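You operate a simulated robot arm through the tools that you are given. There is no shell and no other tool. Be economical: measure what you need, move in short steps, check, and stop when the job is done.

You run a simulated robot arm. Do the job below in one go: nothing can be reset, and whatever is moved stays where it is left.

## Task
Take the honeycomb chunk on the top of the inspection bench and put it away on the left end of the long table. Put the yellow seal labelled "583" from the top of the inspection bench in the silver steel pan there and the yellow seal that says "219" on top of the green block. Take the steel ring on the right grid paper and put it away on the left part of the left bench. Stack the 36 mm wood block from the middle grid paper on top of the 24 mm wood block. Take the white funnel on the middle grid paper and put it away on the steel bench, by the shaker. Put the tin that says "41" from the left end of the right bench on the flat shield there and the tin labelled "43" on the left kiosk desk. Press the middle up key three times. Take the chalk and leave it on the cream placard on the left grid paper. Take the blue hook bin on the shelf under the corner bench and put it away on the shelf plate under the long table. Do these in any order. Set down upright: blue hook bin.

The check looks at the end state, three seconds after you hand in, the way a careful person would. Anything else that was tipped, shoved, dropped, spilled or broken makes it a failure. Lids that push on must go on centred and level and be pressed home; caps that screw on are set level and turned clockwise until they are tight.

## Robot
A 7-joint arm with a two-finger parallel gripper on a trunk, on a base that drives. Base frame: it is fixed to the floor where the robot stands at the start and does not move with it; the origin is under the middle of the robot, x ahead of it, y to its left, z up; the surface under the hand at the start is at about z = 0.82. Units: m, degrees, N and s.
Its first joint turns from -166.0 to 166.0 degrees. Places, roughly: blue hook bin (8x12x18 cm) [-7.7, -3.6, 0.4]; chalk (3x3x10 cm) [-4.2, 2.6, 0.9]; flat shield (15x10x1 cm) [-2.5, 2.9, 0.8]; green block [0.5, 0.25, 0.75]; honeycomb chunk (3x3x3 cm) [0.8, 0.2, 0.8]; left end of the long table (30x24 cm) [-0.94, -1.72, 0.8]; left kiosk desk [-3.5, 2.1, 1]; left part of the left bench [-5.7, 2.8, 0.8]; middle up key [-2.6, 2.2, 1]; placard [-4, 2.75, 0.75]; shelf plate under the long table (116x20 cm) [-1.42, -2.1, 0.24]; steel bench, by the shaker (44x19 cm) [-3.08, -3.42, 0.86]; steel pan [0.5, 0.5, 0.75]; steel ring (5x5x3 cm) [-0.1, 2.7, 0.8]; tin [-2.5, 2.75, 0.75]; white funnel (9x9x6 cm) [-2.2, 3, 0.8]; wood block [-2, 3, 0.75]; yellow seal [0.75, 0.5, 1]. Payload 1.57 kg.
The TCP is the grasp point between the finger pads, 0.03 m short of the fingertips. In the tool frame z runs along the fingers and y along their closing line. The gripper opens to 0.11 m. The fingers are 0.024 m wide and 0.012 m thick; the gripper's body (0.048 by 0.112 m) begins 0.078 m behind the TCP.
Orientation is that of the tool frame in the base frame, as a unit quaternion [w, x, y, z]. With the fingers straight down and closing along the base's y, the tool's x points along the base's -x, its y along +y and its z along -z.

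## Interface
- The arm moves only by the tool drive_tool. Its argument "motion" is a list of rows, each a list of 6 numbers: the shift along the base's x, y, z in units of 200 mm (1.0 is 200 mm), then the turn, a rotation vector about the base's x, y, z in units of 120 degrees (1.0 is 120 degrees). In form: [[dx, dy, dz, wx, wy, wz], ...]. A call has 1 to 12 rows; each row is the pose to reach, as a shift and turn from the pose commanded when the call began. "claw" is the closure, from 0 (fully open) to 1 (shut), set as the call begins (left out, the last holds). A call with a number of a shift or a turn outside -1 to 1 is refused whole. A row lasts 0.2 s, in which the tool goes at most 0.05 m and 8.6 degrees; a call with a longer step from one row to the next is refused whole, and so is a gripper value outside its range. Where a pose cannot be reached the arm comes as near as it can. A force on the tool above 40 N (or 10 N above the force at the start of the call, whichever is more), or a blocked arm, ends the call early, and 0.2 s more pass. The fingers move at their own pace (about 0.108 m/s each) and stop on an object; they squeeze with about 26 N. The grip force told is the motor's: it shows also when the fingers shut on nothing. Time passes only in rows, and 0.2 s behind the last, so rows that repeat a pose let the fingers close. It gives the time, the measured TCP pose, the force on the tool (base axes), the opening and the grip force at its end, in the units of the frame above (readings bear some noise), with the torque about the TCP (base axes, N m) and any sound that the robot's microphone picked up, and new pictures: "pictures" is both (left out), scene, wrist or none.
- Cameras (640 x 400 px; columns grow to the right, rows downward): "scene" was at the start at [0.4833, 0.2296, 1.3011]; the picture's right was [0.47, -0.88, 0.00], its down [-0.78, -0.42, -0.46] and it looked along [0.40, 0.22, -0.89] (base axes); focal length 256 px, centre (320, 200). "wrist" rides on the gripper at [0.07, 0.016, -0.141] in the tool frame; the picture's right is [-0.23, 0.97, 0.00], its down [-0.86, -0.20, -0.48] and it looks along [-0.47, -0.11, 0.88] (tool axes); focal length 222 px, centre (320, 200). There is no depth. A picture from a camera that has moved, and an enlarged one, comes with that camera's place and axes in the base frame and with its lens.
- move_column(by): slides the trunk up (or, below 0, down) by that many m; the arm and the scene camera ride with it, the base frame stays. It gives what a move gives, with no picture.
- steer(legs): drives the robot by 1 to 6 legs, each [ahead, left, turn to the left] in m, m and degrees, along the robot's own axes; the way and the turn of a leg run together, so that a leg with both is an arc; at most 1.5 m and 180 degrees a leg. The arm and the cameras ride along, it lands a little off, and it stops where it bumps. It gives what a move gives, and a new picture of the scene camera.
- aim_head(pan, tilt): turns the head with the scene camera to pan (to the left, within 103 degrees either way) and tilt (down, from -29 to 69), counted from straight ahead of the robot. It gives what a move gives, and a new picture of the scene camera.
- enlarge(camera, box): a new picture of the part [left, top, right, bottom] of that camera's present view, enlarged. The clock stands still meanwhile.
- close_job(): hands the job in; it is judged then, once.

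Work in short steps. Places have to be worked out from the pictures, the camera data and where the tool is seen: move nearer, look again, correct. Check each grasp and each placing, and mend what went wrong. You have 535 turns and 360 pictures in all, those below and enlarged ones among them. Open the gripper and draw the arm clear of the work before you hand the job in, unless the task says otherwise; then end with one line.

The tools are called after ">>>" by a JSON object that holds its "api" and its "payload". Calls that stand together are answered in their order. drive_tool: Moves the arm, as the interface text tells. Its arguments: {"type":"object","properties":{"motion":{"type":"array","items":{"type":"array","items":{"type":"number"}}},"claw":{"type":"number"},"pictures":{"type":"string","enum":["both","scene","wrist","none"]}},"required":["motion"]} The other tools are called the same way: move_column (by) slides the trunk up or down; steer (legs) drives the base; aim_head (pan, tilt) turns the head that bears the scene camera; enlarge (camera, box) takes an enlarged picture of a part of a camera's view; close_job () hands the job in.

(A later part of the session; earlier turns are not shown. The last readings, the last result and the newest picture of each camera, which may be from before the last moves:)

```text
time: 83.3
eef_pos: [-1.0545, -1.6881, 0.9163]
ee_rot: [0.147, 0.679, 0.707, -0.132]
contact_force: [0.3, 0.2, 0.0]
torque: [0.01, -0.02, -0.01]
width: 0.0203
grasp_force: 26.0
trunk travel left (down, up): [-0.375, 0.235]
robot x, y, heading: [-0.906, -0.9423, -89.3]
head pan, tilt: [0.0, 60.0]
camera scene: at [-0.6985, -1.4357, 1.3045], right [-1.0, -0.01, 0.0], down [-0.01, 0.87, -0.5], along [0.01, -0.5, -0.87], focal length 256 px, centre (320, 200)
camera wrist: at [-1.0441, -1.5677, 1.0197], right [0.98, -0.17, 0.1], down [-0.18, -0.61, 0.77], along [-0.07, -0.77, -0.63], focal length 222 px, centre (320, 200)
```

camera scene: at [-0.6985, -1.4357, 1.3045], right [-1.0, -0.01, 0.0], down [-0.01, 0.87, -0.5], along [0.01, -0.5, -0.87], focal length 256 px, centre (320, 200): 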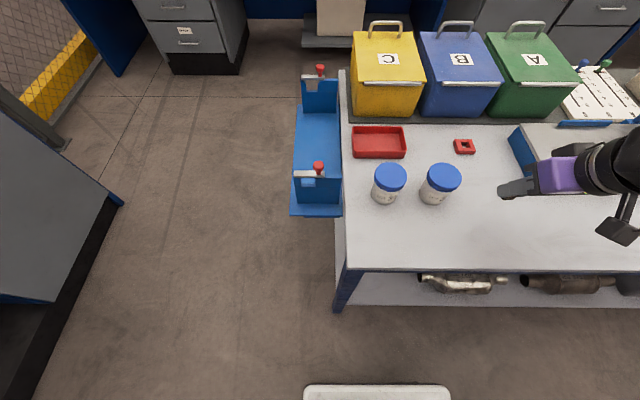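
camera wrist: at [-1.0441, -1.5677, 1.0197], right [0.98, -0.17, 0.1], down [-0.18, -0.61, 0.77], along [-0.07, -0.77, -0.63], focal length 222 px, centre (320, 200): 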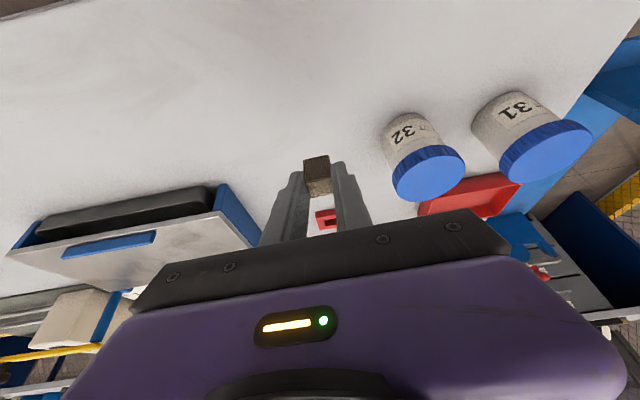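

Clear spot confirmed. I shift 1.5 cm toward the jars and lower until just above contact.

>>> {"api": "drive_tool", "payload": {"motion": [[0.075, 0, -0.1, 0, 0, 0], [0.075, 0, -0.2, 0, 0, 0], [0.075, 0, -0.26, 0, 0, 0], [0.075, 0, -0.26, 0, 0, 0]], "pictures": "none"}}

```text
time: 84.3
eef_pos: [-1.0397, -1.6871, 0.8622]
ee_rot: [0.146, 0.678, 0.708, -0.131]
contact_force: [0.4, -0.6, 0.3]
torque: [0.01, 0.01, 0.01]
width: 0.0204
grasp_force: 25.4
trunk travel left (down, up): [-0.375, 0.235]
robot x, y, heading: [-0.9044, -0.945, -89.4]
head pan, tilt: [0.0, 60.0]
```

>>> {"api": "drive_tool", "payload": {"motion": [[0, 0, -0.015, 0, 0, 0], [0, 0, -0.03, 0, 0, 0], [0, 0, -0.03, 0, 0, 0]], "pictures": "none"}}

```text
time: 85.1
eef_pos: [-1.0397, -1.6878, 0.8567]
ee_rot: [0.147, 0.678, 0.708, -0.133]
contact_force: [-1.1, -0.8, 0.2]
torque: [0.01, 0.0, -0.01]
width: 0.0201
grasp_force: 25.9
trunk travel left (down, up): [-0.375, 0.235]
robot x, y, heading: [-0.907, -0.9456, -89.2]
head pan, tilt: [0.0, 60.0]
```

>>> {"api": "drive_tool", "payload": {"motion": [[0, 0, -0.015, 0, 0, 0], [0, 0, -0.03, 0, 0, 0], [0, 0, -0.03, 0, 0, 0]], "pictures": "wrist"}}

```text
time: 85.9
eef_pos: [-1.0406, -1.6872, 0.8506]
ee_rot: [0.146, 0.679, 0.707, -0.131]
contact_force: [0.3, 0.4, -0.6]
torque: [-0.02, -0.03, 0.03]
width: 0.0203
grasp_force: 26.1
trunk travel left (down, up): [-0.375, 0.235]
robot x, y, heading: [-0.9084, -0.9437, -89.0]
head pan, tilt: [0.0, 60.0]
camera wrist: at [-1.0298, -1.5674, 0.9552], right [0.98, -0.17, 0.1], down [-0.18, -0.61, 0.77], along [-0.07, -0.77, -0.63], focal length 222 px, centre (320, 200)
```

wrist: 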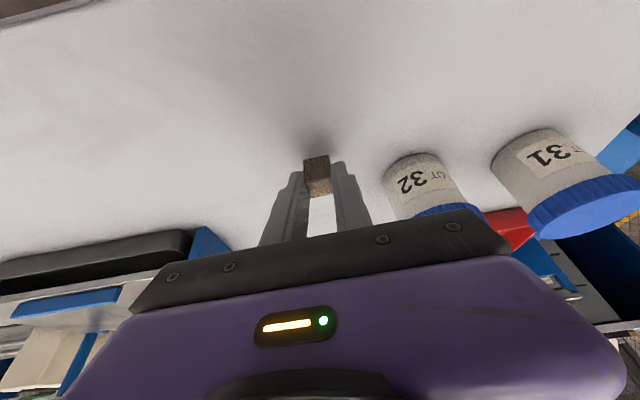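

No contact yet; the table is a little lower. I continue.

>>> {"api": "drive_tool", "payload": {"motion": [[0, 0, -0.02, 0, 0, 0], [0, 0, -0.04, 0, 0, 0], [0, 0, -0.055, 0, 0, 0], [0, 0, -0.055, 0, 0, 0]], "pictures": "none"}}

```text
time: 86.9
eef_pos: [-1.0418, -1.6876, 0.8417]
ee_rot: [0.146, 0.679, 0.708, -0.132]
contact_force: [0.1, -0.2, 0.1]
torque: [0.01, 0.02, -0.01]
width: 0.02
grasp_force: 26.4
trunk travel left (down, up): [-0.375, 0.235]
robot x, y, heading: [-0.9023, -0.9444, -89.3]
head pan, tilt: [0.0, 60.0]
```

>>> {"api": "drive_tool", "payload": {"motion": [[0, 0, -0.02, 0, 0, 0], [0, 0, -0.035, 0, 0, 0], [0, 0, -0.035, 0, 0, 0]], "pictures": "wrist"}}

```text
time: 87.7
eef_pos: [-1.0406, -1.6886, 0.836]
ee_rot: [0.148, 0.678, 0.708, -0.134]
contact_force: [0.5, -0.3, 18.2]
torque: [-0.33, 0.05, 0.01]
width: 0.0202
grasp_force: 25.6
trunk travel left (down, up): [-0.375, 0.235]
robot x, y, heading: [-0.9045, -0.9426, -89.1]
head pan, tilt: [0.0, 60.0]
camera wrist: at [-1.0297, -1.5681, 0.9399], right [0.98, -0.16, 0.1], down [-0.18, -0.61, 0.77], along [-0.07, -0.78, -0.63], focal length 222 px, centre (320, 200)
```

wrist: 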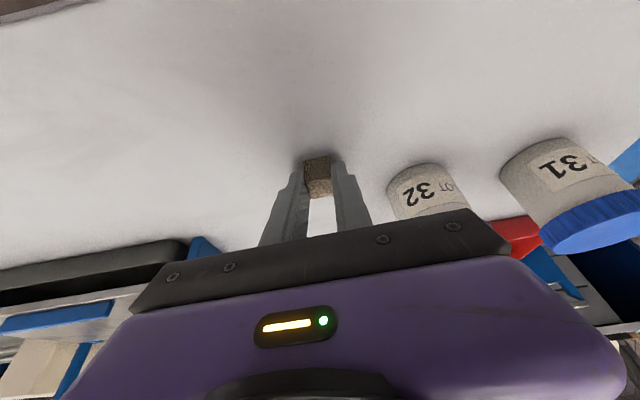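

Contact (18 N): table is near z≈0.797. Release a little, then lift away.

>>> {"api": "drive_tool", "payload": {"motion": [[0, 0, 0.004, 0, 0, 0], [0, 0, 0.004, 0, 0, 0]], "claw": 0.65, "pictures": "none"}}

>>> {"api": "drive_tool", "payload": {"motion": [[0, 0.05, 0.12, 0, 0, 0], [0, 0.12, 0.3, 0, 0, 0], [0, 0.15, 0.52, 0, 0, 0], [0, 0.15, 0.75, 0, 0, 0], [0, 0.15, 0.98, 0, 0, 0]]}}

```text
time: 88.3
eef_pos: [-1.0394, -1.6879, 0.8345]
ee_rot: [0.146, 0.679, 0.707, -0.132]
contact_force: [0.2, 0.3, -1.2]
torque: [-0.03, -0.01, -0.01]
width: 0.0384
grasp_force: 0.0
trunk travel left (down, up): [-0.375, 0.235]
robot x, y, heading: [-0.9048, -0.9425, -89.1]
head pan, tilt: [0.0, 60.0]
```

```text
time: 89.5
eef_pos: [-0.9994, -1.6574, 0.993]
ee_rot: [0.199, 0.685, 0.698, -0.065]
contact_force: [1.0, 0.3, 0.0]
torque: [0.04, 0.0, -0.02]
width: 0.0383
grasp_force: 0.1
trunk travel left (down, up): [-0.375, 0.235]
robot x, y, heading: [-0.9042, -0.9416, -88.8]
head pan, tilt: [0.0, 60.0]
stopped in row 5: the arm was blocked; the commanded pose is now the measured one
camera scene: at [-0.6983, -1.4361, 1.3043], right [-1.0, -0.01, 0.0], down [-0.01, 0.87, -0.5], along [0.01, -0.5, -0.87], focal length 256 px, centre (320, 200)
camera wrist: at [-1.0087, -1.5398, 1.1], right [0.95, -0.16, 0.26], down [-0.3, -0.63, 0.71], along [0.05, -0.76, -0.65], focal length 222 px, centre (320, 200)
```

scene: 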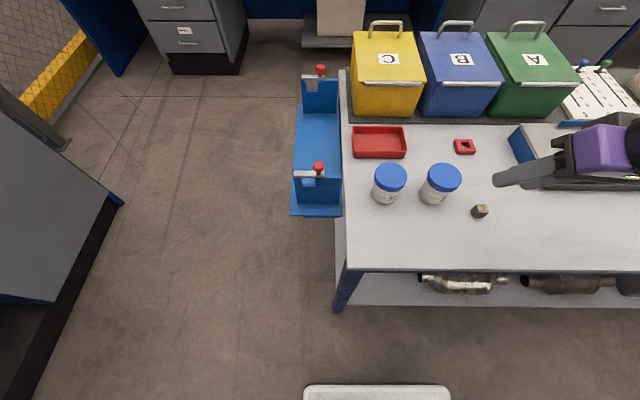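
wrist: 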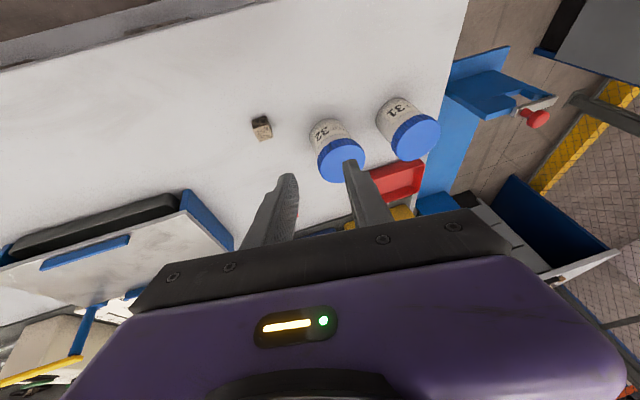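

Honeycomb is in place on the left end. I bring the tool back to pointing straight down and raise it.

>>> {"api": "drive_tool", "payload": {"motion": [[0.1, 0, 0.05, 0.06, 0.031, 0], [0.2, 0, 0.1, 0.119, 0.062, 0], [0.3, 0, 0.2, 0.178, 0.0926, 0], [0.4, 0, 0.35, 0.178, 0.0926, 0], [0.5, 0, 0.5, 0.178, 0.0926, 0], [0.5, 0, 0.5, 0.178, 0.0926, 0]], "pictures": "none"}}

```text
time: 90.9
eef_pos: [-0.9001, -1.6584, 1.0919]
ee_rot: [0.0, 0.7, 0.714, 0.0]
contact_force: [-0.7, 0.4, 0.6]
torque: [-0.03, -0.01, 0.0]
width: 0.0387
grasp_force: 0.1
trunk travel left (down, up): [-0.375, 0.235]
robot x, y, heading: [-0.9092, -0.9469, -89.1]
head pan, tilt: [0.0, 60.0]
```

Arm upright. I strafe left to x≈-0.38 and turn left to heading 0 to leave via the aisle.

>>> {"api": "steer", "payload": {"legs": [[0, 0.5, 0], [0, 0, 89]]}}

```text
time: 97.6
eef_pos: [0.2892, -0.9133, 1.0905]
ee_rot: [0.001, -0.02, 1.0, -0.001]
contact_force: [0.1, -0.3, -0.2]
torque: [0.0, 0.01, -0.01]
width: 0.0384
grasp_force: 0.1
trunk travel left (down, up): [-0.375, 0.235]
robot x, y, heading: [-0.4247, -0.9338, 2.1]
head pan, tilt: [0.0, 60.0]
camera scene: at [0.063, -0.7176, 1.3044], right [0.04, -1.0, 0.0], down [-0.87, -0.03, -0.5], along [0.5, 0.02, -0.87], focal length 256 px, centre (320, 200)
```

scene: 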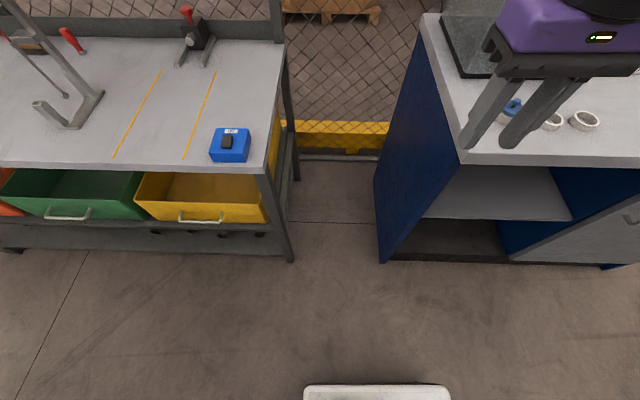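

I pull the tool in 9 cm and strafe left along the aisle, keeping x≥-0.30 for the crate.

>>> {"api": "drive_tool", "payload": {"motion": [[-0.22, 0, 0.1, 0, 0, 0], [-0.42, 0, 0.2, 0, 0, 0]], "pictures": "none"}}

>>> {"api": "steer", "payload": {"legs": [[0, 0.25, -2.1], [0.15, 0, 0], [0, 1.0, 0], [0, 0.9, 0]]}}

```text
time: 98.2
eef_pos: [0.2064, -0.9124, 1.1298]
ee_rot: [0.0, -0.022, 1.0, 0.0]
contact_force: [0.7, 0.4, 0.4]
torque: [0.01, 0.01, 0.0]
width: 0.0384
grasp_force: 0.1
trunk travel left (down, up): [-0.375, 0.235]
robot x, y, heading: [-0.4215, -0.9357, 1.9]
head pan, tilt: [0.0, 60.0]
```

```text
time: 100.0
eef_pos: [0.2051, -0.7003, 1.1301]
ee_rot: [0.0, -0.053, 0.999, 0.001]
contact_force: [0.5, -0.8, 0.1]
torque: [-0.02, 0.0, 0.01]
width: 0.0386
grasp_force: 0.0
trunk travel left (down, up): [-0.375, 0.235]
robot x, y, heading: [-0.4221, -0.7582, 5.9]
head pan, tilt: [0.0, 60.0]
stopped in leg 1: the robot was blocked; the commanded pose is now the measured one
camera scene: at [0.0484, -0.5155, 1.3044], right [0.1, -1.0, 0.0], down [-0.86, -0.09, -0.5], along [0.5, 0.05, -0.87], focal length 256 px, centre (320, 200)
```

scene: 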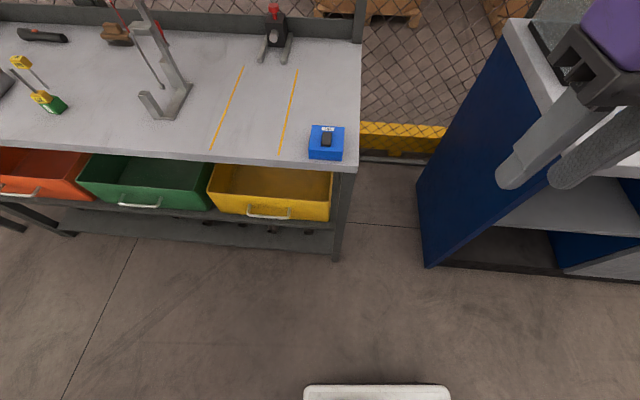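

The red item caught the rear-left; I go ahead a bit first, straighten, then strafe.

>>> {"api": "steer", "payload": {"legs": [[0.13, -0.05, -6], [0, 0.3, 0]]}}

```text
time: 103.0
eef_pos: [0.3428, -0.5141, 1.1296]
ee_rot: [0.0, 0.007, 1.0, 0.001]
contact_force: [-0.9, -0.7, 0.5]
torque: [0.0, 0.04, 0.0]
width: 0.0383
grasp_force: 0.1
trunk travel left (down, up): [-0.375, 0.235]
robot x, y, heading: [-0.2883, -0.5039, -1.1]
head pan, tilt: [0.0, 60.0]
camera scene: at [0.2086, -0.3117, 1.3044], right [-0.02, -1.0, 0.0], down [-0.87, 0.02, -0.5], along [0.5, -0.01, -0.87], focal length 256 px, centre (320, 200)
```

scene: 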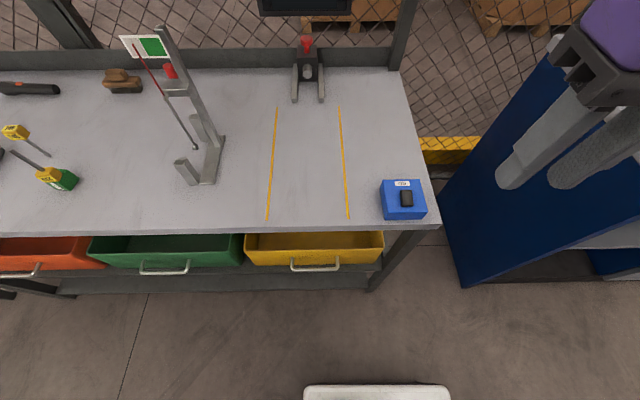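

Clear now. Strafe left along the aisle to y≈1.4.

>>> {"api": "steer", "payload": {"legs": [[0, 1.0, 0], [0, 0.9, 0]]}}

```text
time: 112.6
eef_pos: [0.2976, 1.4424, 1.1302]
ee_rot: [0.001, -0.02, 1.0, 0.001]
contact_force: [-0.2, -0.7, 0.2]
torque: [-0.03, 0.01, 0.0]
width: 0.0386
grasp_force: 0.1
trunk travel left (down, up): [-0.375, 0.235]
robot x, y, heading: [-0.3296, 1.4189, 1.9]
head pan, tilt: [0.0, 60.0]
camera scene: at [0.1542, 1.6374, 1.3044], right [0.04, -1.0, 0.0], down [-0.87, -0.03, -0.5], along [0.5, 0.02, -0.87], focal length 256 px, centre (320, 200)
```

scene: 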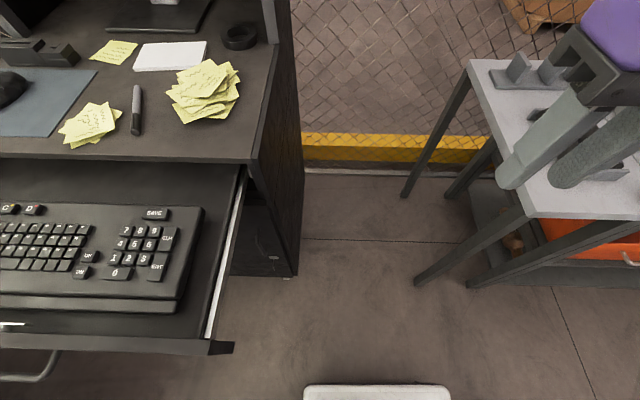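

A kiosk with a keyboard drawer is ahead-left. I sidestep slightly, back up, then turn left to face the +y benches.

>>> {"api": "steer", "payload": {"legs": [[0, 0.12, 0], [-0.35, 0, 0], [0, 0, 88]]}}

>>> {"api": "aim_head", "payload": {"pan": 0, "tilt": 40}}

```text
time: 119.4
eef_pos: [-0.6649, 2.161, 1.1292]
ee_rot: [-0.001, -0.702, 0.713, 0.001]
contact_force: [-1.2, -0.3, -0.1]
torque: [0.0, -0.01, -0.03]
width: 0.0384
grasp_force: 0.1
trunk travel left (down, up): [-0.375, 0.235]
robot x, y, heading: [-0.6783, 1.5269, 89.2]
head pan, tilt: [0.0, 60.0]
camera scene: at [-0.8677, 2.0268, 1.3044], right [1.0, -0.02, 0.0], down [-0.02, -0.87, -0.5], along [0.01, 0.5, -0.87], focal length 256 px, centre (320, 200)
```

scene: 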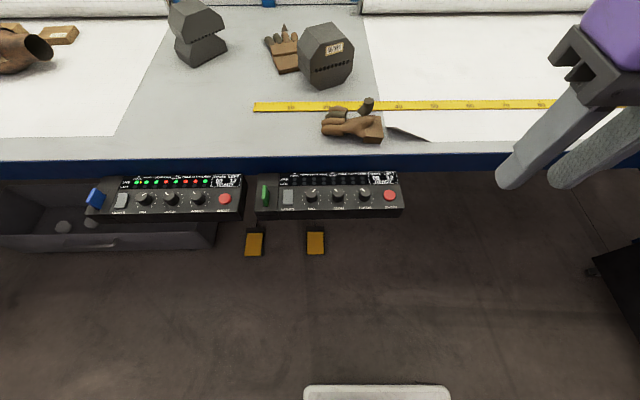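

```text
time: 120.2
eef_pos: [-0.6656, 2.1602, 1.129]
ee_rot: [0.0, -0.701, 0.713, 0.0]
contact_force: [0.8, 0.7, 0.7]
torque: [0.01, -0.02, -0.01]
width: 0.0387
grasp_force: 0.1
trunk travel left (down, up): [-0.375, 0.235]
robot x, y, heading: [-0.6803, 1.5291, 88.6]
head pan, tilt: [0.0, 40.0]
camera scene: at [-0.8674, 2.0451, 1.3311], right [1.0, -0.02, 0.0], down [-0.01, -0.64, -0.77], along [0.02, 0.77, -0.64], focal length 256 px, centre (320, 200)
```

scene: 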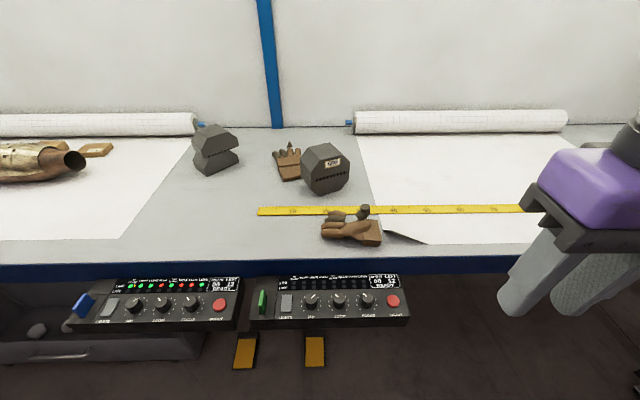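

I pan right to see the right grid paper and the ring.

>>> {"api": "aim_head", "payload": {"pan": -40, "tilt": 35}}

>>> {"api": "aim_head", "payload": {"pan": 50, "tilt": 30}}

```text
time: 121.3
eef_pos: [-0.6658, 2.1609, 1.1299]
ee_rot: [-0.001, -0.702, 0.712, 0.0]
contact_force: [0.3, -0.9, 0.9]
torque: [0.0, -0.03, 0.01]
width: 0.0383
grasp_force: 0.1
trunk travel left (down, up): [-0.375, 0.235]
robot x, y, heading: [-0.6784, 1.5265, 88.9]
head pan, tilt: [-40.0, 35.0]
camera scene: at [-0.8112, 2.0265, 1.3387], right [0.75, -0.66, 0.0], down [-0.38, -0.43, -0.82], along [0.54, 0.62, -0.57], focal length 256 px, centre (320, 200)
```

scene: 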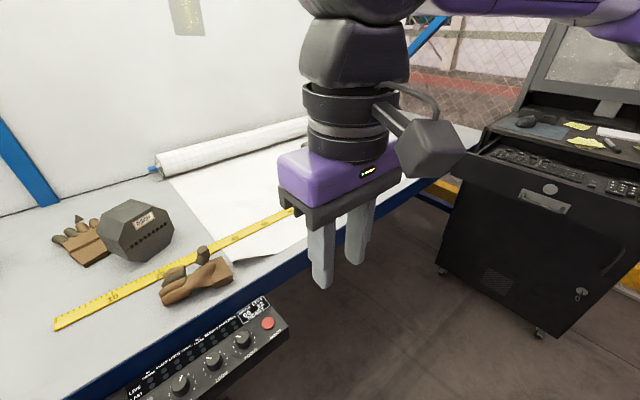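

```text
time: 123.0
eef_pos: [-0.664, 2.1605, 1.1288]
ee_rot: [0.0, -0.701, 0.713, 0.0]
contact_force: [0.3, 0.1, 0.6]
torque: [-0.01, -0.01, 0.0]
width: 0.0384
grasp_force: 0.1
trunk travel left (down, up): [-0.375, 0.235]
robot x, y, heading: [-0.6792, 1.5299, 88.8]
head pan, tilt: [50.0, 30.0]
camera scene: at [-0.9371, 2.0197, 1.3465], right [0.66, 0.75, 0.0], down [0.38, -0.33, -0.87], along [-0.65, 0.57, -0.5], focal length 256 px, centre (320, 200)
```

scene: 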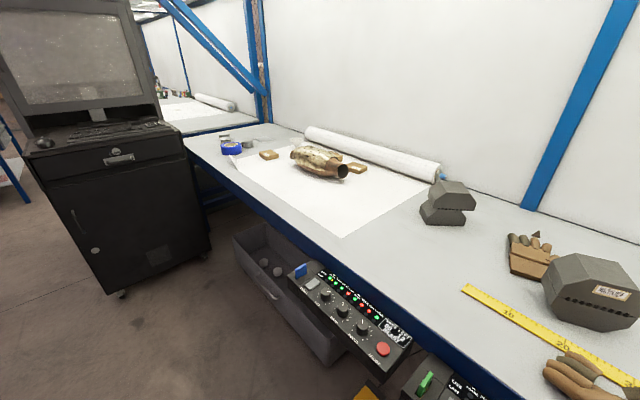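

The ring must be further right on the right paper. I strafe right 0.35 m and advance 0.2 m, then look.

>>> {"api": "steer", "payload": {"legs": [[0.0, -0.35, 0], [0.15, 0, 0]]}}

>>> {"api": "aim_head", "payload": {"pan": -10, "tilt": 45}}

```text
time: 126.2
eef_pos: [-0.3114, 2.3023, 1.1301]
ee_rot: [-0.001, -0.698, 0.716, 0.001]
contact_force: [-0.2, 0.4, -1.3]
torque: [-0.04, 0.01, 0.03]
width: 0.0386
grasp_force: 0.0
trunk travel left (down, up): [-0.375, 0.235]
robot x, y, heading: [-0.3298, 1.6714, 88.2]
head pan, tilt: [50.0, 30.0]
camera scene: at [-0.5843, 2.1639, 1.3466], right [0.67, 0.75, 0.0], down [0.37, -0.33, -0.87], along [-0.65, 0.58, -0.5], focal length 256 px, centre (320, 200)
```

scene: 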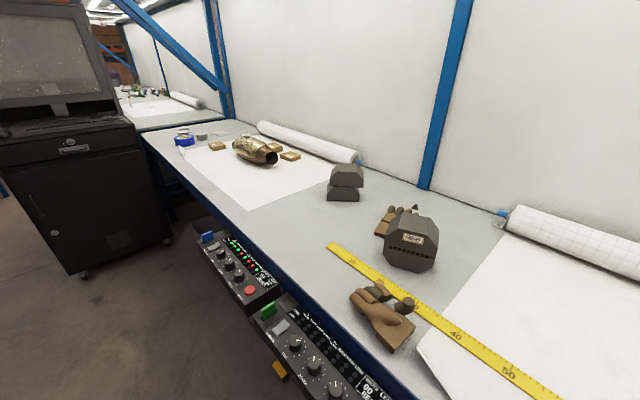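

```text
time: 127.5
eef_pos: [-0.3115, 2.3031, 1.1297]
ee_rot: [-0.001, -0.698, 0.717, 0.001]
contact_force: [-0.9, -0.5, 0.3]
torque: [-0.04, 0.01, 0.0]
width: 0.0384
grasp_force: 0.1
trunk travel left (down, up): [-0.375, 0.235]
robot x, y, heading: [-0.3306, 1.6702, 88.1]
head pan, tilt: [-10.0, 45.0]
camera scene: at [-0.5003, 2.1832, 1.3239], right [0.98, -0.2, 0.0], down [-0.14, -0.69, -0.71], along [0.14, 0.69, -0.71], focal length 256 px, centre (320, 200)
```

scene: 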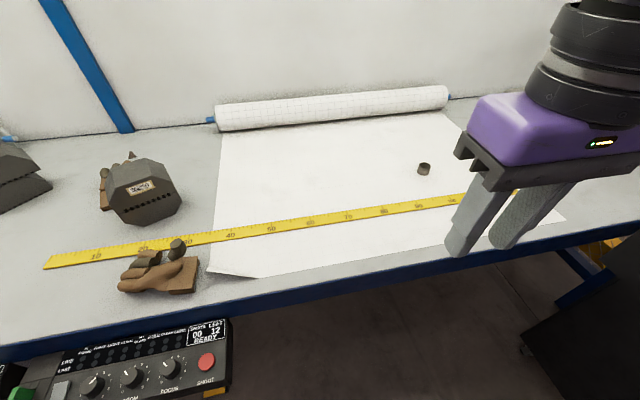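

The ring is at about (-0.04, 2.76). I advance 0.22 m to bring it within reach.

>>> {"api": "steer", "payload": {"legs": [[0.22, 0, 0]]}}

```text
time: 129.1
eef_pos: [-0.3049, 2.5177, 1.1293]
ee_rot: [0.0, -0.698, 0.716, 0.0]
contact_force: [0.3, 0.1, 0.4]
torque: [0.01, 0.01, 0.01]
width: 0.0383
grasp_force: 0.1
trunk travel left (down, up): [-0.375, 0.235]
robot x, y, heading: [-0.3207, 1.8846, 88.3]
head pan, tilt: [-10.0, 45.0]
camera scene: at [-0.4944, 2.3985, 1.3239], right [0.98, -0.2, 0.0], down [-0.14, -0.69, -0.71], along [0.14, 0.69, -0.71], focal length 256 px, centre (320, 200)
```

scene: 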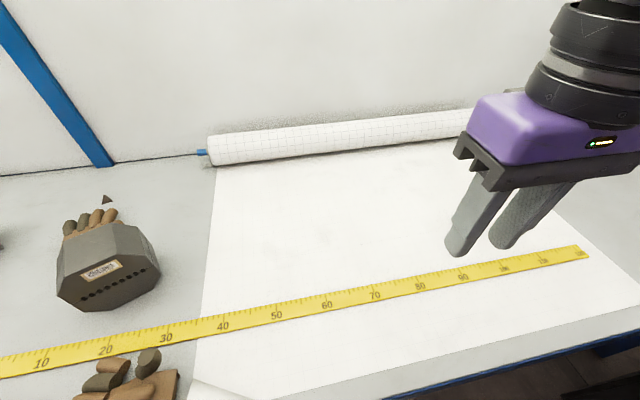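

Moving the tool toward the ring for a wrist view.

>>> {"api": "drive_tool", "payload": {"motion": [[0.16, 0.12, -0.05, 0, 0, 0], [0.32, 0.24, -0.1, 0, 0, 0], [0.48, 0.36, -0.15, 0, 0, 0], [0.64, 0.48, -0.2, 0, 0, 0], [0.8, 0.6, -0.25, 0, 0, 0], [0.96, 0.72, -0.3, 0, 0, 0], [0.96, 0.72, -0.3, 0, 0, 0]], "claw": 0}}

```text
time: 130.7
eef_pos: [-0.1128, 2.6633, 1.0686]
ee_rot: [0.0, -0.699, 0.715, 0.0]
contact_force: [0.4, -0.4, 0.0]
torque: [-0.01, 0.01, -0.01]
width: 0.11
grasp_force: 0.0
trunk travel left (down, up): [-0.375, 0.235]
robot x, y, heading: [-0.3233, 1.8878, 88.4]
head pan, tilt: [-10.0, 45.0]
camera scene: at [-0.4943, 2.3985, 1.3239], right [0.98, -0.2, 0.0], down [-0.14, -0.69, -0.71], along [0.14, 0.69, -0.71], focal length 256 px, centre (320, 200)
camera wrist: at [-0.128, 2.5945, 1.2111], right [-0.97, 0.25, 0.0], down [0.22, 0.85, 0.48], along [0.12, 0.46, -0.88], focal length 222 px, centre (320, 200)
```

scene: 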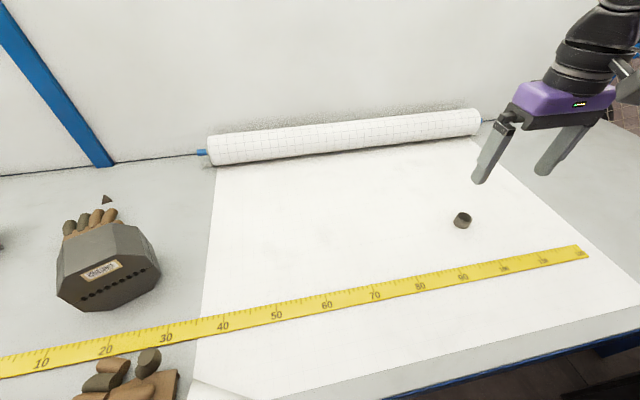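
wrist: 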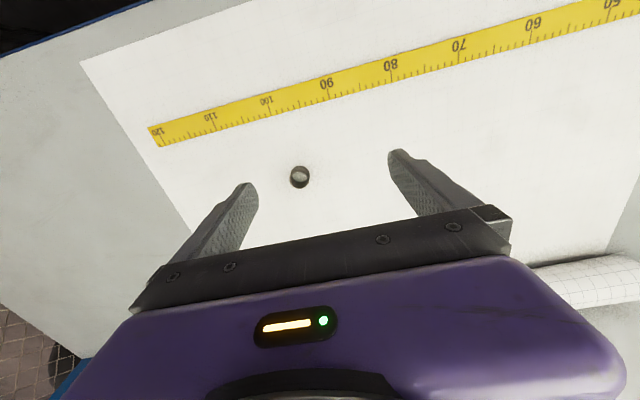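

Ring triangulates to (-0.05, 2.743, 0.82). I move above it and descend to z≈0.90.

>>> {"api": "drive_tool", "payload": {"motion": [[0.15, 0.19, 0, 0, 0, 0], [0.315, 0.395, -0.05, 0, 0, 0], [0.315, 0.395, -0.25, 0, 0, 0], [0.315, 0.395, -0.45, 0, 0, 0], [0.315, 0.395, -0.65, 0, 0, 0], [0.315, 0.395, -0.84, 0, 0, 0], [0.315, 0.395, -0.84, 0, 0, 0]]}}

```text
refused: row 2 steps farther than a row can; nothing moved
```

>>> {"api": "drive_tool", "payload": {"motion": [[0.15, 0.19, 0, 0, 0, 0], [0.3, 0.375, 0, 0, 0, 0], [0.315, 0.395, -0.22, 0, 0, 0], [0.315, 0.395, -0.44, 0, 0, 0], [0.315, 0.395, -0.65, 0, 0, 0], [0.315, 0.395, -0.84, 0, 0, 0], [0.315, 0.395, -0.84, 0, 0, 0]]}}

```text
time: 132.3
eef_pos: [-0.0521, 2.7408, 0.8999]
ee_rot: [0.0, -0.699, 0.715, 0.0]
contact_force: [-0.2, -0.7, 0.8]
torque: [0.01, 0.02, 0.01]
width: 0.1101
grasp_force: 0.1
trunk travel left (down, up): [-0.375, 0.235]
robot x, y, heading: [-0.3233, 1.8863, 88.3]
head pan, tilt: [-10.0, 45.0]
camera scene: at [-0.4944, 2.3985, 1.324], right [0.98, -0.2, 0.0], down [-0.14, -0.69, -0.71], along [0.14, 0.69, -0.71], focal length 256 px, centre (320, 200)
camera wrist: at [-0.069, 2.6712, 1.0427], right [-0.97, 0.25, 0.0], down [0.22, 0.85, 0.48], along [0.12, 0.46, -0.88], focal length 222 px, centre (320, 200)
```

scene: 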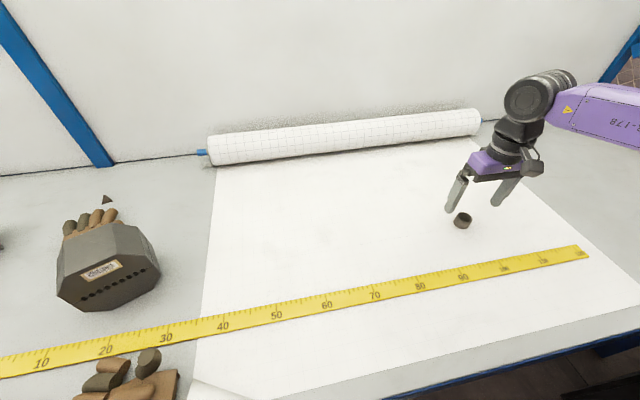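
wrist: 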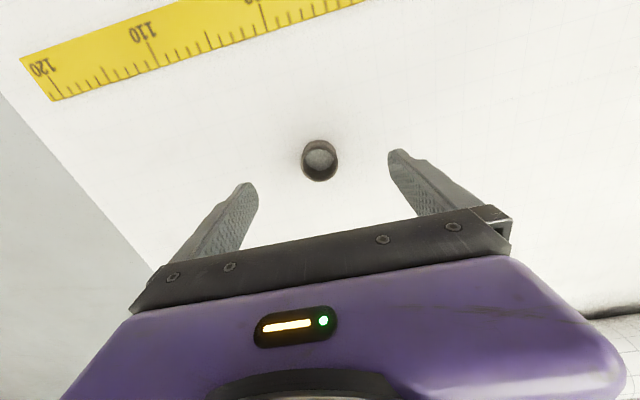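

Centred. Descend to z≈0.842 and close.

>>> {"api": "drive_tool", "payload": {"motion": [[0, 0, -0.15, 0, 0, 0], [0, 0, -0.29, 0, 0, 0], [0, 0, -0.29, 0, 0, 0]], "pictures": "none"}}

>>> {"api": "drive_tool", "payload": {"motion": [[0, 0, 0, 0, 0, 0], [0, 0, 0, 0, 0, 0], [0, 0, 0, 0, 0, 0]], "claw": 1, "pictures": "wrist"}}

```text
time: 133.1
eef_pos: [-0.0515, 2.7407, 0.8419]
ee_rot: [0.0, -0.699, 0.715, 0.001]
contact_force: [0.3, -0.4, 1.1]
torque: [0.03, 0.01, 0.02]
width: 0.11
grasp_force: 0.1
trunk travel left (down, up): [-0.375, 0.235]
robot x, y, heading: [-0.3242, 1.8859, 88.3]
head pan, tilt: [-10.0, 45.0]
```

```text
time: 133.9
eef_pos: [-0.0512, 2.7421, 0.8423]
ee_rot: [0.0, -0.698, 0.716, 0.0]
contact_force: [0.1, -0.9, 0.1]
torque: [0.06, 0.02, 0.02]
width: 0.0379
grasp_force: 25.7
trunk travel left (down, up): [-0.375, 0.235]
robot x, y, heading: [-0.3249, 1.8837, 88.0]
head pan, tilt: [-10.0, 45.0]
camera wrist: at [-0.0687, 2.6727, 0.9843], right [-0.97, 0.25, 0.0], down [0.22, 0.85, 0.48], along [0.12, 0.46, -0.88], focal length 222 px, centre (320, 200)
```

wrist: 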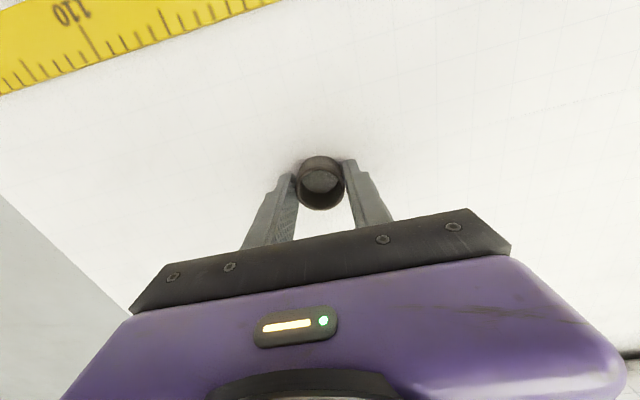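

Ring gripped (38 mm). Lift and draw in toward the robot.

>>> {"api": "drive_tool", "payload": {"motion": [[0, 0, 0.2, 0, 0, 0], [0, 0, 0.42, 0, 0, 0], [0, 0, 0.66, 0, 0, 0], [-0.1, -0.05, 0.88, 0, 0, 0], [-0.25, -0.2, 1.0, 0, 0, 0], [-0.42, -0.35, 1.0, 0, 0, 0], [-0.58, -0.5, 1.0, 0, 0, 0], [-0.74, -0.65, 1.0, 0, 0, 0], [-0.9, -0.8, 1.0, 0, 0, 0]], "pictures": "none"}}

>>> {"api": "drive_tool", "payload": {"motion": [[-0.1, -0.1, 0.1, 0, 0, 0], [-0.2, -0.2, 0.2, 0, 0, 0], [-0.3, -0.3, 0.3, 0, 0, 0]], "pictures": "wrist"}}

```text
time: 135.9
eef_pos: [-0.2332, 2.5842, 1.0434]
ee_rot: [-0.001, -0.698, 0.716, 0.0]
contact_force: [-0.1, -0.5, -0.3]
torque: [-0.03, 0.0, 0.02]
width: 0.0364
grasp_force: 26.1
trunk travel left (down, up): [-0.375, 0.235]
robot x, y, heading: [-0.3237, 1.8892, 88.3]
head pan, tilt: [-10.0, 45.0]
```

```text
time: 136.7
eef_pos: [-0.2894, 2.5214, 1.105]
ee_rot: [0.0, -0.698, 0.716, 0.0]
contact_force: [0.6, 0.4, -1.0]
torque: [0.0, 0.02, -0.04]
width: 0.0363
grasp_force: 25.3
trunk travel left (down, up): [-0.375, 0.235]
robot x, y, heading: [-0.3237, 1.8841, 87.9]
head pan, tilt: [-10.0, 45.0]
camera wrist: at [-0.3062, 2.4529, 1.2454], right [-0.97, 0.25, 0.0], down [0.22, 0.85, 0.48], along [0.12, 0.46, -0.88], focal length 222 px, centre (320, 200)
```

wrist: 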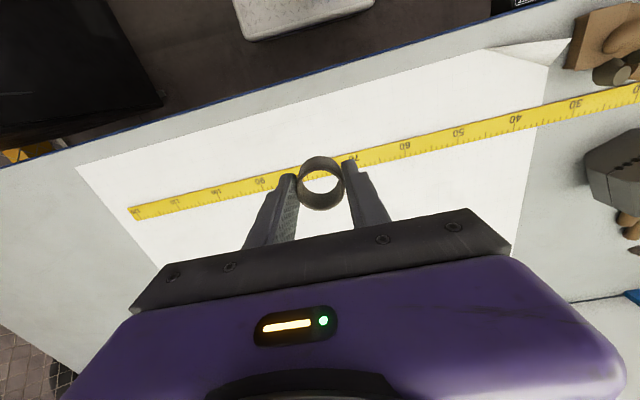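

Ring held. I back off to y≈1.57 and strafe left toward x≈-1.6, then survey.

>>> {"api": "steer", "payload": {"legs": [[-0.3, 0, 2], [0, 1.3, 0]]}}

>>> {"api": "aim_head", "payload": {"pan": 75, "tilt": 30}}

```text
time: 144.8
eef_pos: [-1.5945, 2.2046, 1.104]
ee_rot: [0.001, 0.717, -0.697, 0.0]
contact_force: [0.5, 0.0, 0.0]
torque: [0.03, 0.0, -0.01]
width: 0.0364
grasp_force: 25.9
trunk travel left (down, up): [-0.375, 0.235]
robot x, y, heading: [-1.5935, 1.5671, 91.3]
head pan, tilt: [-10.0, 45.0]
camera scene: at [-1.7927, 2.0696, 1.3239], right [0.99, -0.15, 0.0], down [-0.11, -0.7, -0.71], along [0.11, 0.7, -0.71], focal length 256 px, centre (320, 200)
```

scene: 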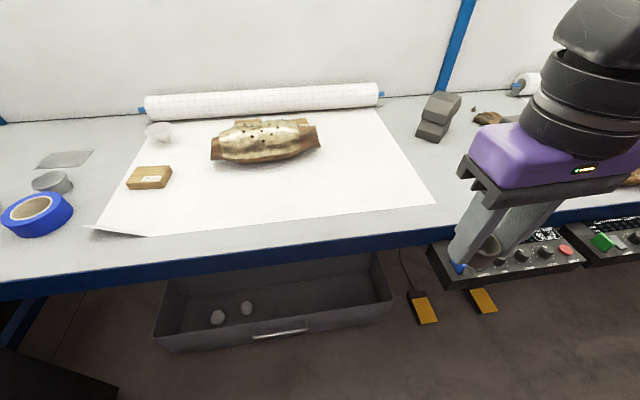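

```text
time: 146.3
eef_pos: [-1.5946, 2.2033, 1.1027]
ee_rot: [0.0, 0.718, -0.697, 0.0]
contact_force: [0.4, -1.0, -1.5]
torque: [-0.02, -0.02, 0.0]
width: 0.0365
grasp_force: 26.0
trunk travel left (down, up): [-0.375, 0.235]
robot x, y, heading: [-1.5949, 1.5644, 91.6]
head pan, tilt: [75.0, 30.0]
camera scene: at [-1.8927, 2.0106, 1.3465], right [0.24, 0.97, 0.0], down [0.49, -0.12, -0.87], along [-0.84, 0.2, -0.5], focal length 256 px, centre (320, 200)
```

scene: 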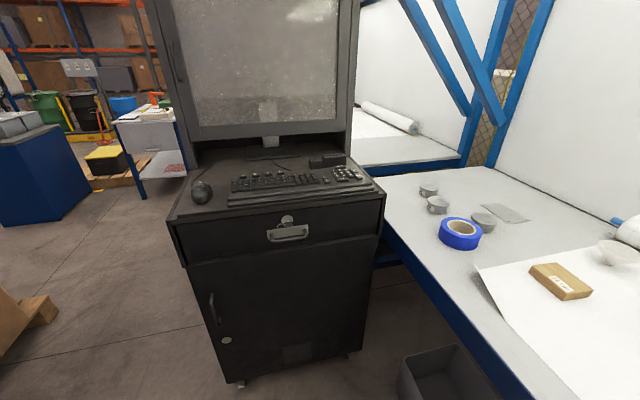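

I see the middle kiosk with its keyboard facing +x, tins and shield at the bench's left end. The lane past the kiosks is narrow, so I turn to face -x before driving west.

>>> {"api": "steer", "payload": {"legs": [[0, 0, 88], [0.3, 0, 0]]}}

>>> {"api": "aim_head", "payload": {"pan": 0, "tilt": 25}}

```text
time: 148.6
eef_pos: [-1.9742, 2.0839, 1.1035]
ee_rot: [-0.001, 0.898, -0.441, 0.002]
contact_force: [0.8, -0.5, -0.3]
torque: [0.0, 0.01, -0.03]
width: 0.0366
grasp_force: 26.0
trunk travel left (down, up): [-0.375, 0.235]
robot x, y, heading: [-1.5974, 1.5707, 127.5]
head pan, tilt: [75.0, 30.0]
stopped in leg 1: the robot was blocked; the commanded pose is now the measured one
camera scene: at [-2.1017, 1.7515, 1.3465], right [-0.38, 0.92, 0.0], down [0.46, 0.19, -0.87], along [-0.8, -0.33, -0.5], focal length 256 px, centre (320, 200)
```

scene: 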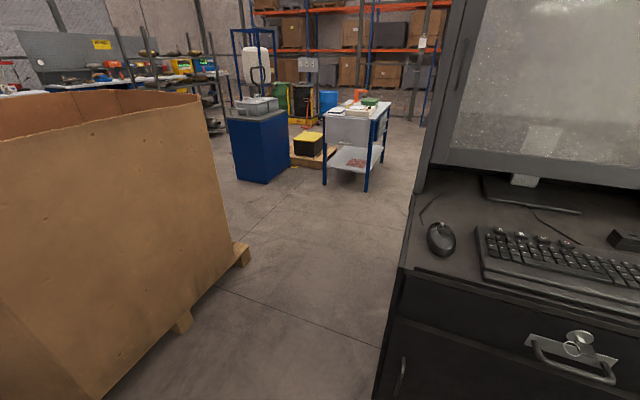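

```text
time: 150.1
eef_pos: [-1.975, 2.0828, 1.1033]
ee_rot: [0.0, 0.898, -0.44, 0.001]
contact_force: [0.3, 0.0, -0.2]
torque: [0.03, 0.0, 0.0]
width: 0.0364
grasp_force: 26.4
trunk travel left (down, up): [-0.375, 0.235]
robot x, y, heading: [-1.5992, 1.5712, 127.3]
head pan, tilt: [0.0, 25.0]
camera scene: at [-2.074, 1.8589, 1.3545], right [0.79, 0.61, 0.0], down [0.26, -0.34, -0.91], along [-0.55, 0.72, -0.42], focal length 256 px, centre (320, 200)
```

scene: 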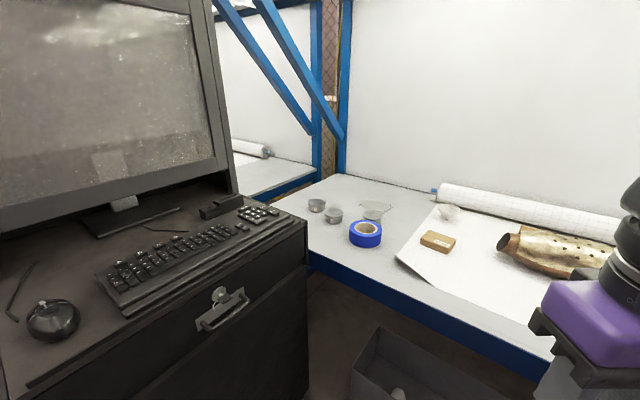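

The rear corner probably met the crate. I shift away (world (-0.2,+0.1)) and then finish the turn.

>>> {"api": "steer", "payload": {"legs": [[0.2, 0.1, 0], [0, 0, 52]]}}

```text
time: 154.1
eef_pos: [-2.437, 1.698, 1.1032]
ee_rot: [0.0, 1.0, -0.011, 0.0]
contact_force: [0.8, -0.2, -0.1]
torque: [-0.03, -0.03, 0.0]
width: 0.0363
grasp_force: 25.7
trunk travel left (down, up): [-0.375, 0.235]
robot x, y, heading: [-1.8044, 1.6616, 178.3]
head pan, tilt: [0.0, 25.0]
camera scene: at [-2.3264, 1.4786, 1.3545], right [0.03, 1.0, 0.0], down [0.42, -0.01, -0.91], along [-0.91, 0.03, -0.42], focal length 256 px, centre (320, 200)
```

scene: 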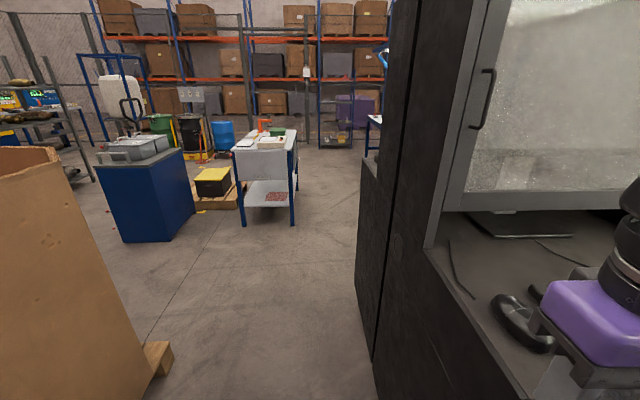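

Facing west. I sidestep left 0.2, go forward 0.45, and sidestep a bit more to align with the lane.

>>> {"api": "steer", "payload": {"legs": [[0, 0.2, 1], [0.45, 0, 0], [0, 0.18, 0]]}}

```text
time: 159.0
eef_pos: [-2.8811, 1.2999, 1.104]
ee_rot: [0.0, 1.0, 0.005, 0.0]
contact_force: [0.3, 0.7, 0.0]
torque: [0.04, -0.01, -0.01]
width: 0.0362
grasp_force: 25.5
trunk travel left (down, up): [-0.375, 0.235]
robot x, y, heading: [-2.2431, 1.2893, -179.8]
head pan, tilt: [0.0, 25.0]
camera scene: at [-2.763, 1.0841, 1.3545], right [0.0, 1.0, 0.0], down [0.42, 0.0, -0.91], along [-0.91, 0.0, -0.42], focal length 256 px, centre (320, 200)
```

scene: 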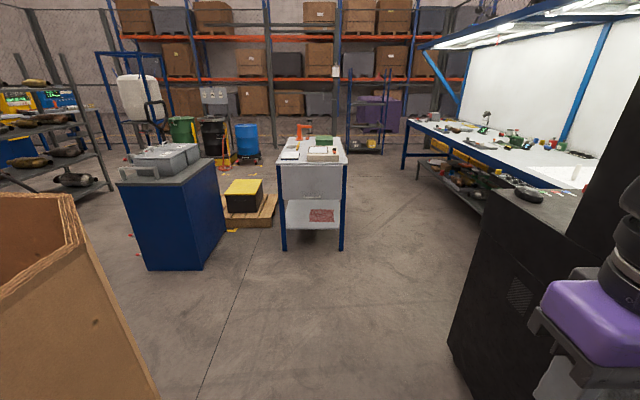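

The lane is clear. I drive forward past the kiosks to x≈-4.1, then turn right to face the left bench.

>>> {"api": "steer", "payload": {"legs": [[1.4, 0, 0], [0.45, 0, 0], [0, 0, -90]]}}

```text
time: 172.0
eef_pos: [-4.0988, 1.919, 1.1043]
ee_rot: [0.001, 0.724, -0.69, 0.0]
contact_force: [-0.8, -1.0, -0.8]
torque: [-0.01, 0.01, 0.01]
width: 0.0362
grasp_force: 25.9
trunk travel left (down, up): [-0.375, 0.235]
robot x, y, heading: [-4.0908, 1.2828, 92.4]
head pan, tilt: [0.0, 25.0]
camera scene: at [-4.3089, 1.7915, 1.3545], right [1.0, 0.04, 0.0], down [0.02, -0.42, -0.91], along [-0.04, 0.91, -0.42], focal length 256 px, centre (320, 200)
```

scene: 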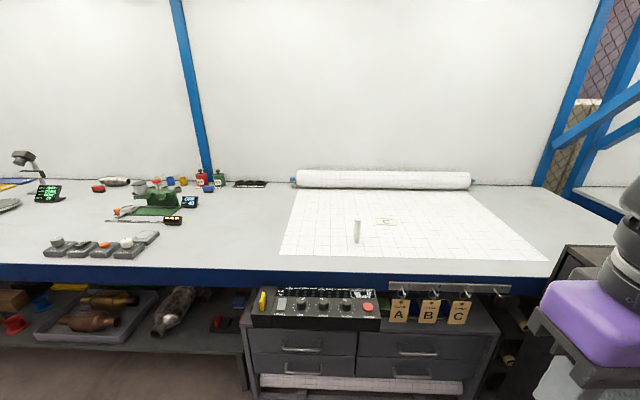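

I see the chalk and cream placard on the left grid paper. I advance diagonally and strafe left toward x≈-5.55.

>>> {"api": "steer", "payload": {"legs": [[0.4, 0.3, -2], [0, 1.2, 0]]}}

>>> {"api": "aim_head", "payload": {"pan": 5, "tilt": 45}}

```text
time: 174.5
eef_pos: [-4.3426, 2.2412, 1.1025]
ee_rot: [0.001, 0.72, -0.694, 0.001]
contact_force: [0.2, -0.1, -0.6]
torque: [0.01, -0.01, 0.0]
width: 0.0366
grasp_force: 26.5
trunk travel left (down, up): [-0.375, 0.235]
robot x, y, heading: [-4.3401, 1.6082, 91.4]
head pan, tilt: [0.0, 25.0]
stopped in leg 1: the robot was blocked; the commanded pose is now the measured one
camera scene: at [-4.5538, 2.1179, 1.3545], right [1.0, 0.03, 0.0], down [0.01, -0.42, -0.91], along [-0.03, 0.91, -0.42], focal length 256 px, centre (320, 200)
```

scene: 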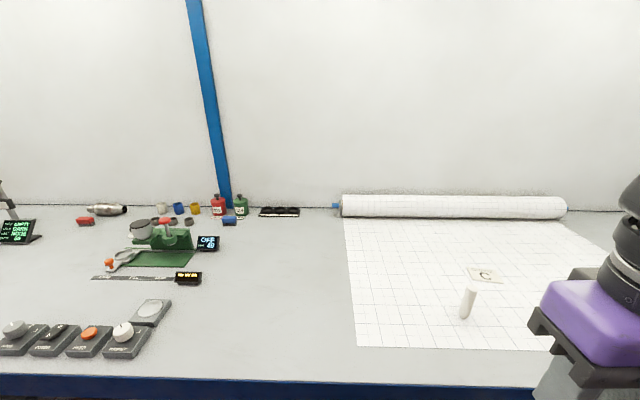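

```text
time: 175.3
eef_pos: [-4.3425, 2.2423, 1.1039]
ee_rot: [0.0, 0.72, -0.694, 0.0]
contact_force: [1.7, -0.9, -0.3]
torque: [-0.02, -0.02, -0.02]
width: 0.0364
grasp_force: 26.0
trunk travel left (down, up): [-0.375, 0.235]
robot x, y, heading: [-4.337, 1.6035, 91.6]
head pan, tilt: [5.0, 45.0]
camera scene: at [-4.5607, 2.1066, 1.324], right [0.99, 0.12, 0.0], down [0.08, -0.7, -0.71], along [-0.08, 0.7, -0.71], focal length 256 px, centre (320, 200)
```

scene: 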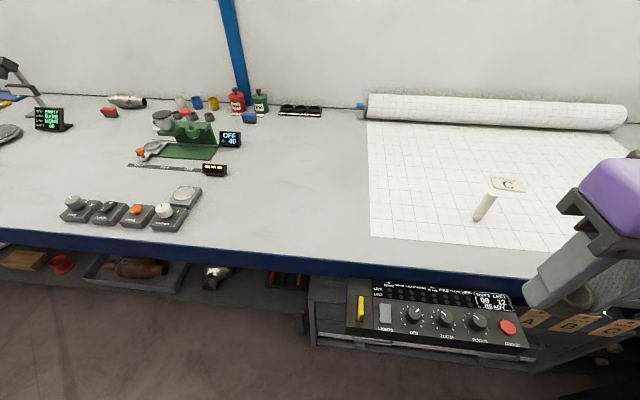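

Likely the small table caught the rear-left. I go straight ahead first, then strafe left.

>>> {"api": "steer", "payload": {"legs": [[0.22, -0.03, -1], [0, 1.2, 0]]}}

```text
time: 182.8
eef_pos: [-5.5271, 2.4438, 1.103]
ee_rot: [0.0, 0.717, -0.697, 0.0]
contact_force: [0.1, -0.7, -0.9]
torque: [0.03, 0.02, 0.01]
width: 0.0363
grasp_force: 26.5
trunk travel left (down, up): [-0.375, 0.235]
robot x, y, heading: [-5.5291, 1.8021, 91.4]
head pan, tilt: [5.0, 45.0]
camera scene: at [-5.7472, 2.3095, 1.3239], right [0.99, 0.11, 0.0], down [0.08, -0.7, -0.71], along [-0.08, 0.7, -0.71], focal length 256 px, centre (320, 200)
```

scene: 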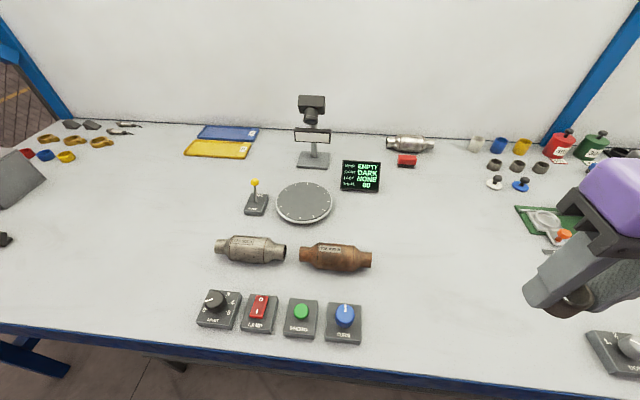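

I choose the free spot near (-5.63, 2.77), between the converters and the display. I carry the ring there at height.

>>> {"api": "drive_tool", "payload": {"motion": [[-0.08, 0.2, 0, 0, 0, 0], [-0.16, 0.4, 0, 0, 0, 0], [-0.24, 0.6, 0, 0, 0, 0], [-0.32, 0.8, 0, 0, 0, 0], [-0.4, 1.0, 0, 0, 0, 0]], "pictures": "none"}}

>>> {"api": "drive_tool", "payload": {"motion": [[-0.03, 0.2, -0.05, 0, 0, 0], [-0.06, 0.4, -0.1, 0, 0, 0], [-0.1, 0.6, -0.2, 0, 0, 0], [-0.1, 0.6, -0.4, 0, 0, 0], [-0.1, 0.6, -0.6, 0, 0, 0], [-0.1, 0.6, -0.6, 0, 0, 0]]}}

```text
time: 184.0
eef_pos: [-5.6064, 2.6466, 1.1042]
ee_rot: [0.0, 0.717, -0.698, 0.0]
contact_force: [0.6, -0.5, -0.1]
torque: [0.03, 0.04, 0.01]
width: 0.0362
grasp_force: 25.7
trunk travel left (down, up): [-0.375, 0.235]
robot x, y, heading: [-5.5269, 1.8074, 91.2]
head pan, tilt: [5.0, 45.0]
```

```text
time: 185.4
eef_pos: [-5.6256, 2.7632, 0.9839]
ee_rot: [0.0, 0.717, -0.697, 0.0]
contact_force: [0.0, -0.2, -1.2]
torque: [-0.01, -0.02, 0.01]
width: 0.0364
grasp_force: 25.6
trunk travel left (down, up): [-0.375, 0.235]
robot x, y, heading: [-5.5263, 1.8046, 91.6]
head pan, tilt: [5.0, 45.0]
camera scene: at [-5.7473, 2.3094, 1.3239], right [0.99, 0.11, 0.0], down [0.08, -0.7, -0.71], along [-0.08, 0.7, -0.71], focal length 256 px, centre (320, 200)
camera wrist: at [-5.639, 2.693, 1.1254], right [-0.98, 0.2, 0.0], down [0.17, 0.86, 0.48], along [0.09, 0.47, -0.88], focal length 222 px, centre (320, 200)
```

scene: 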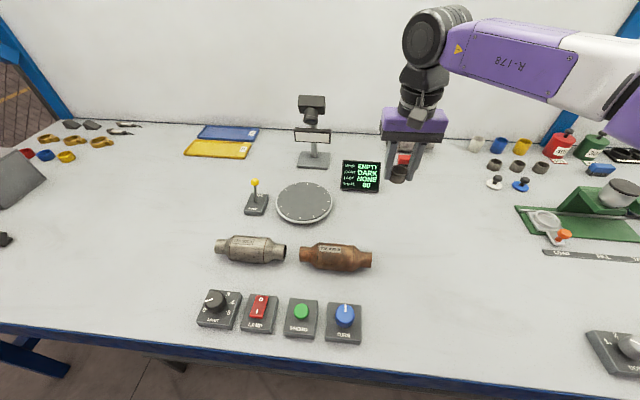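
wrist: 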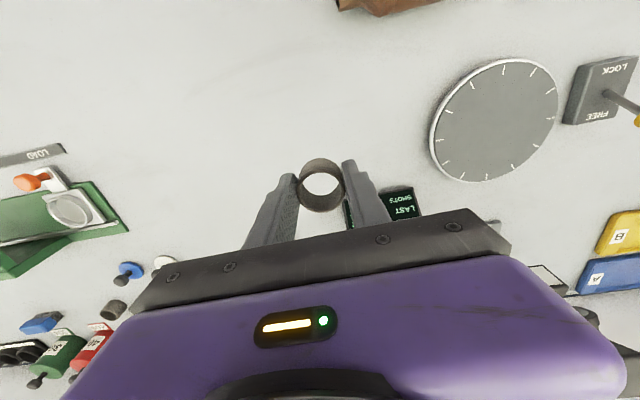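

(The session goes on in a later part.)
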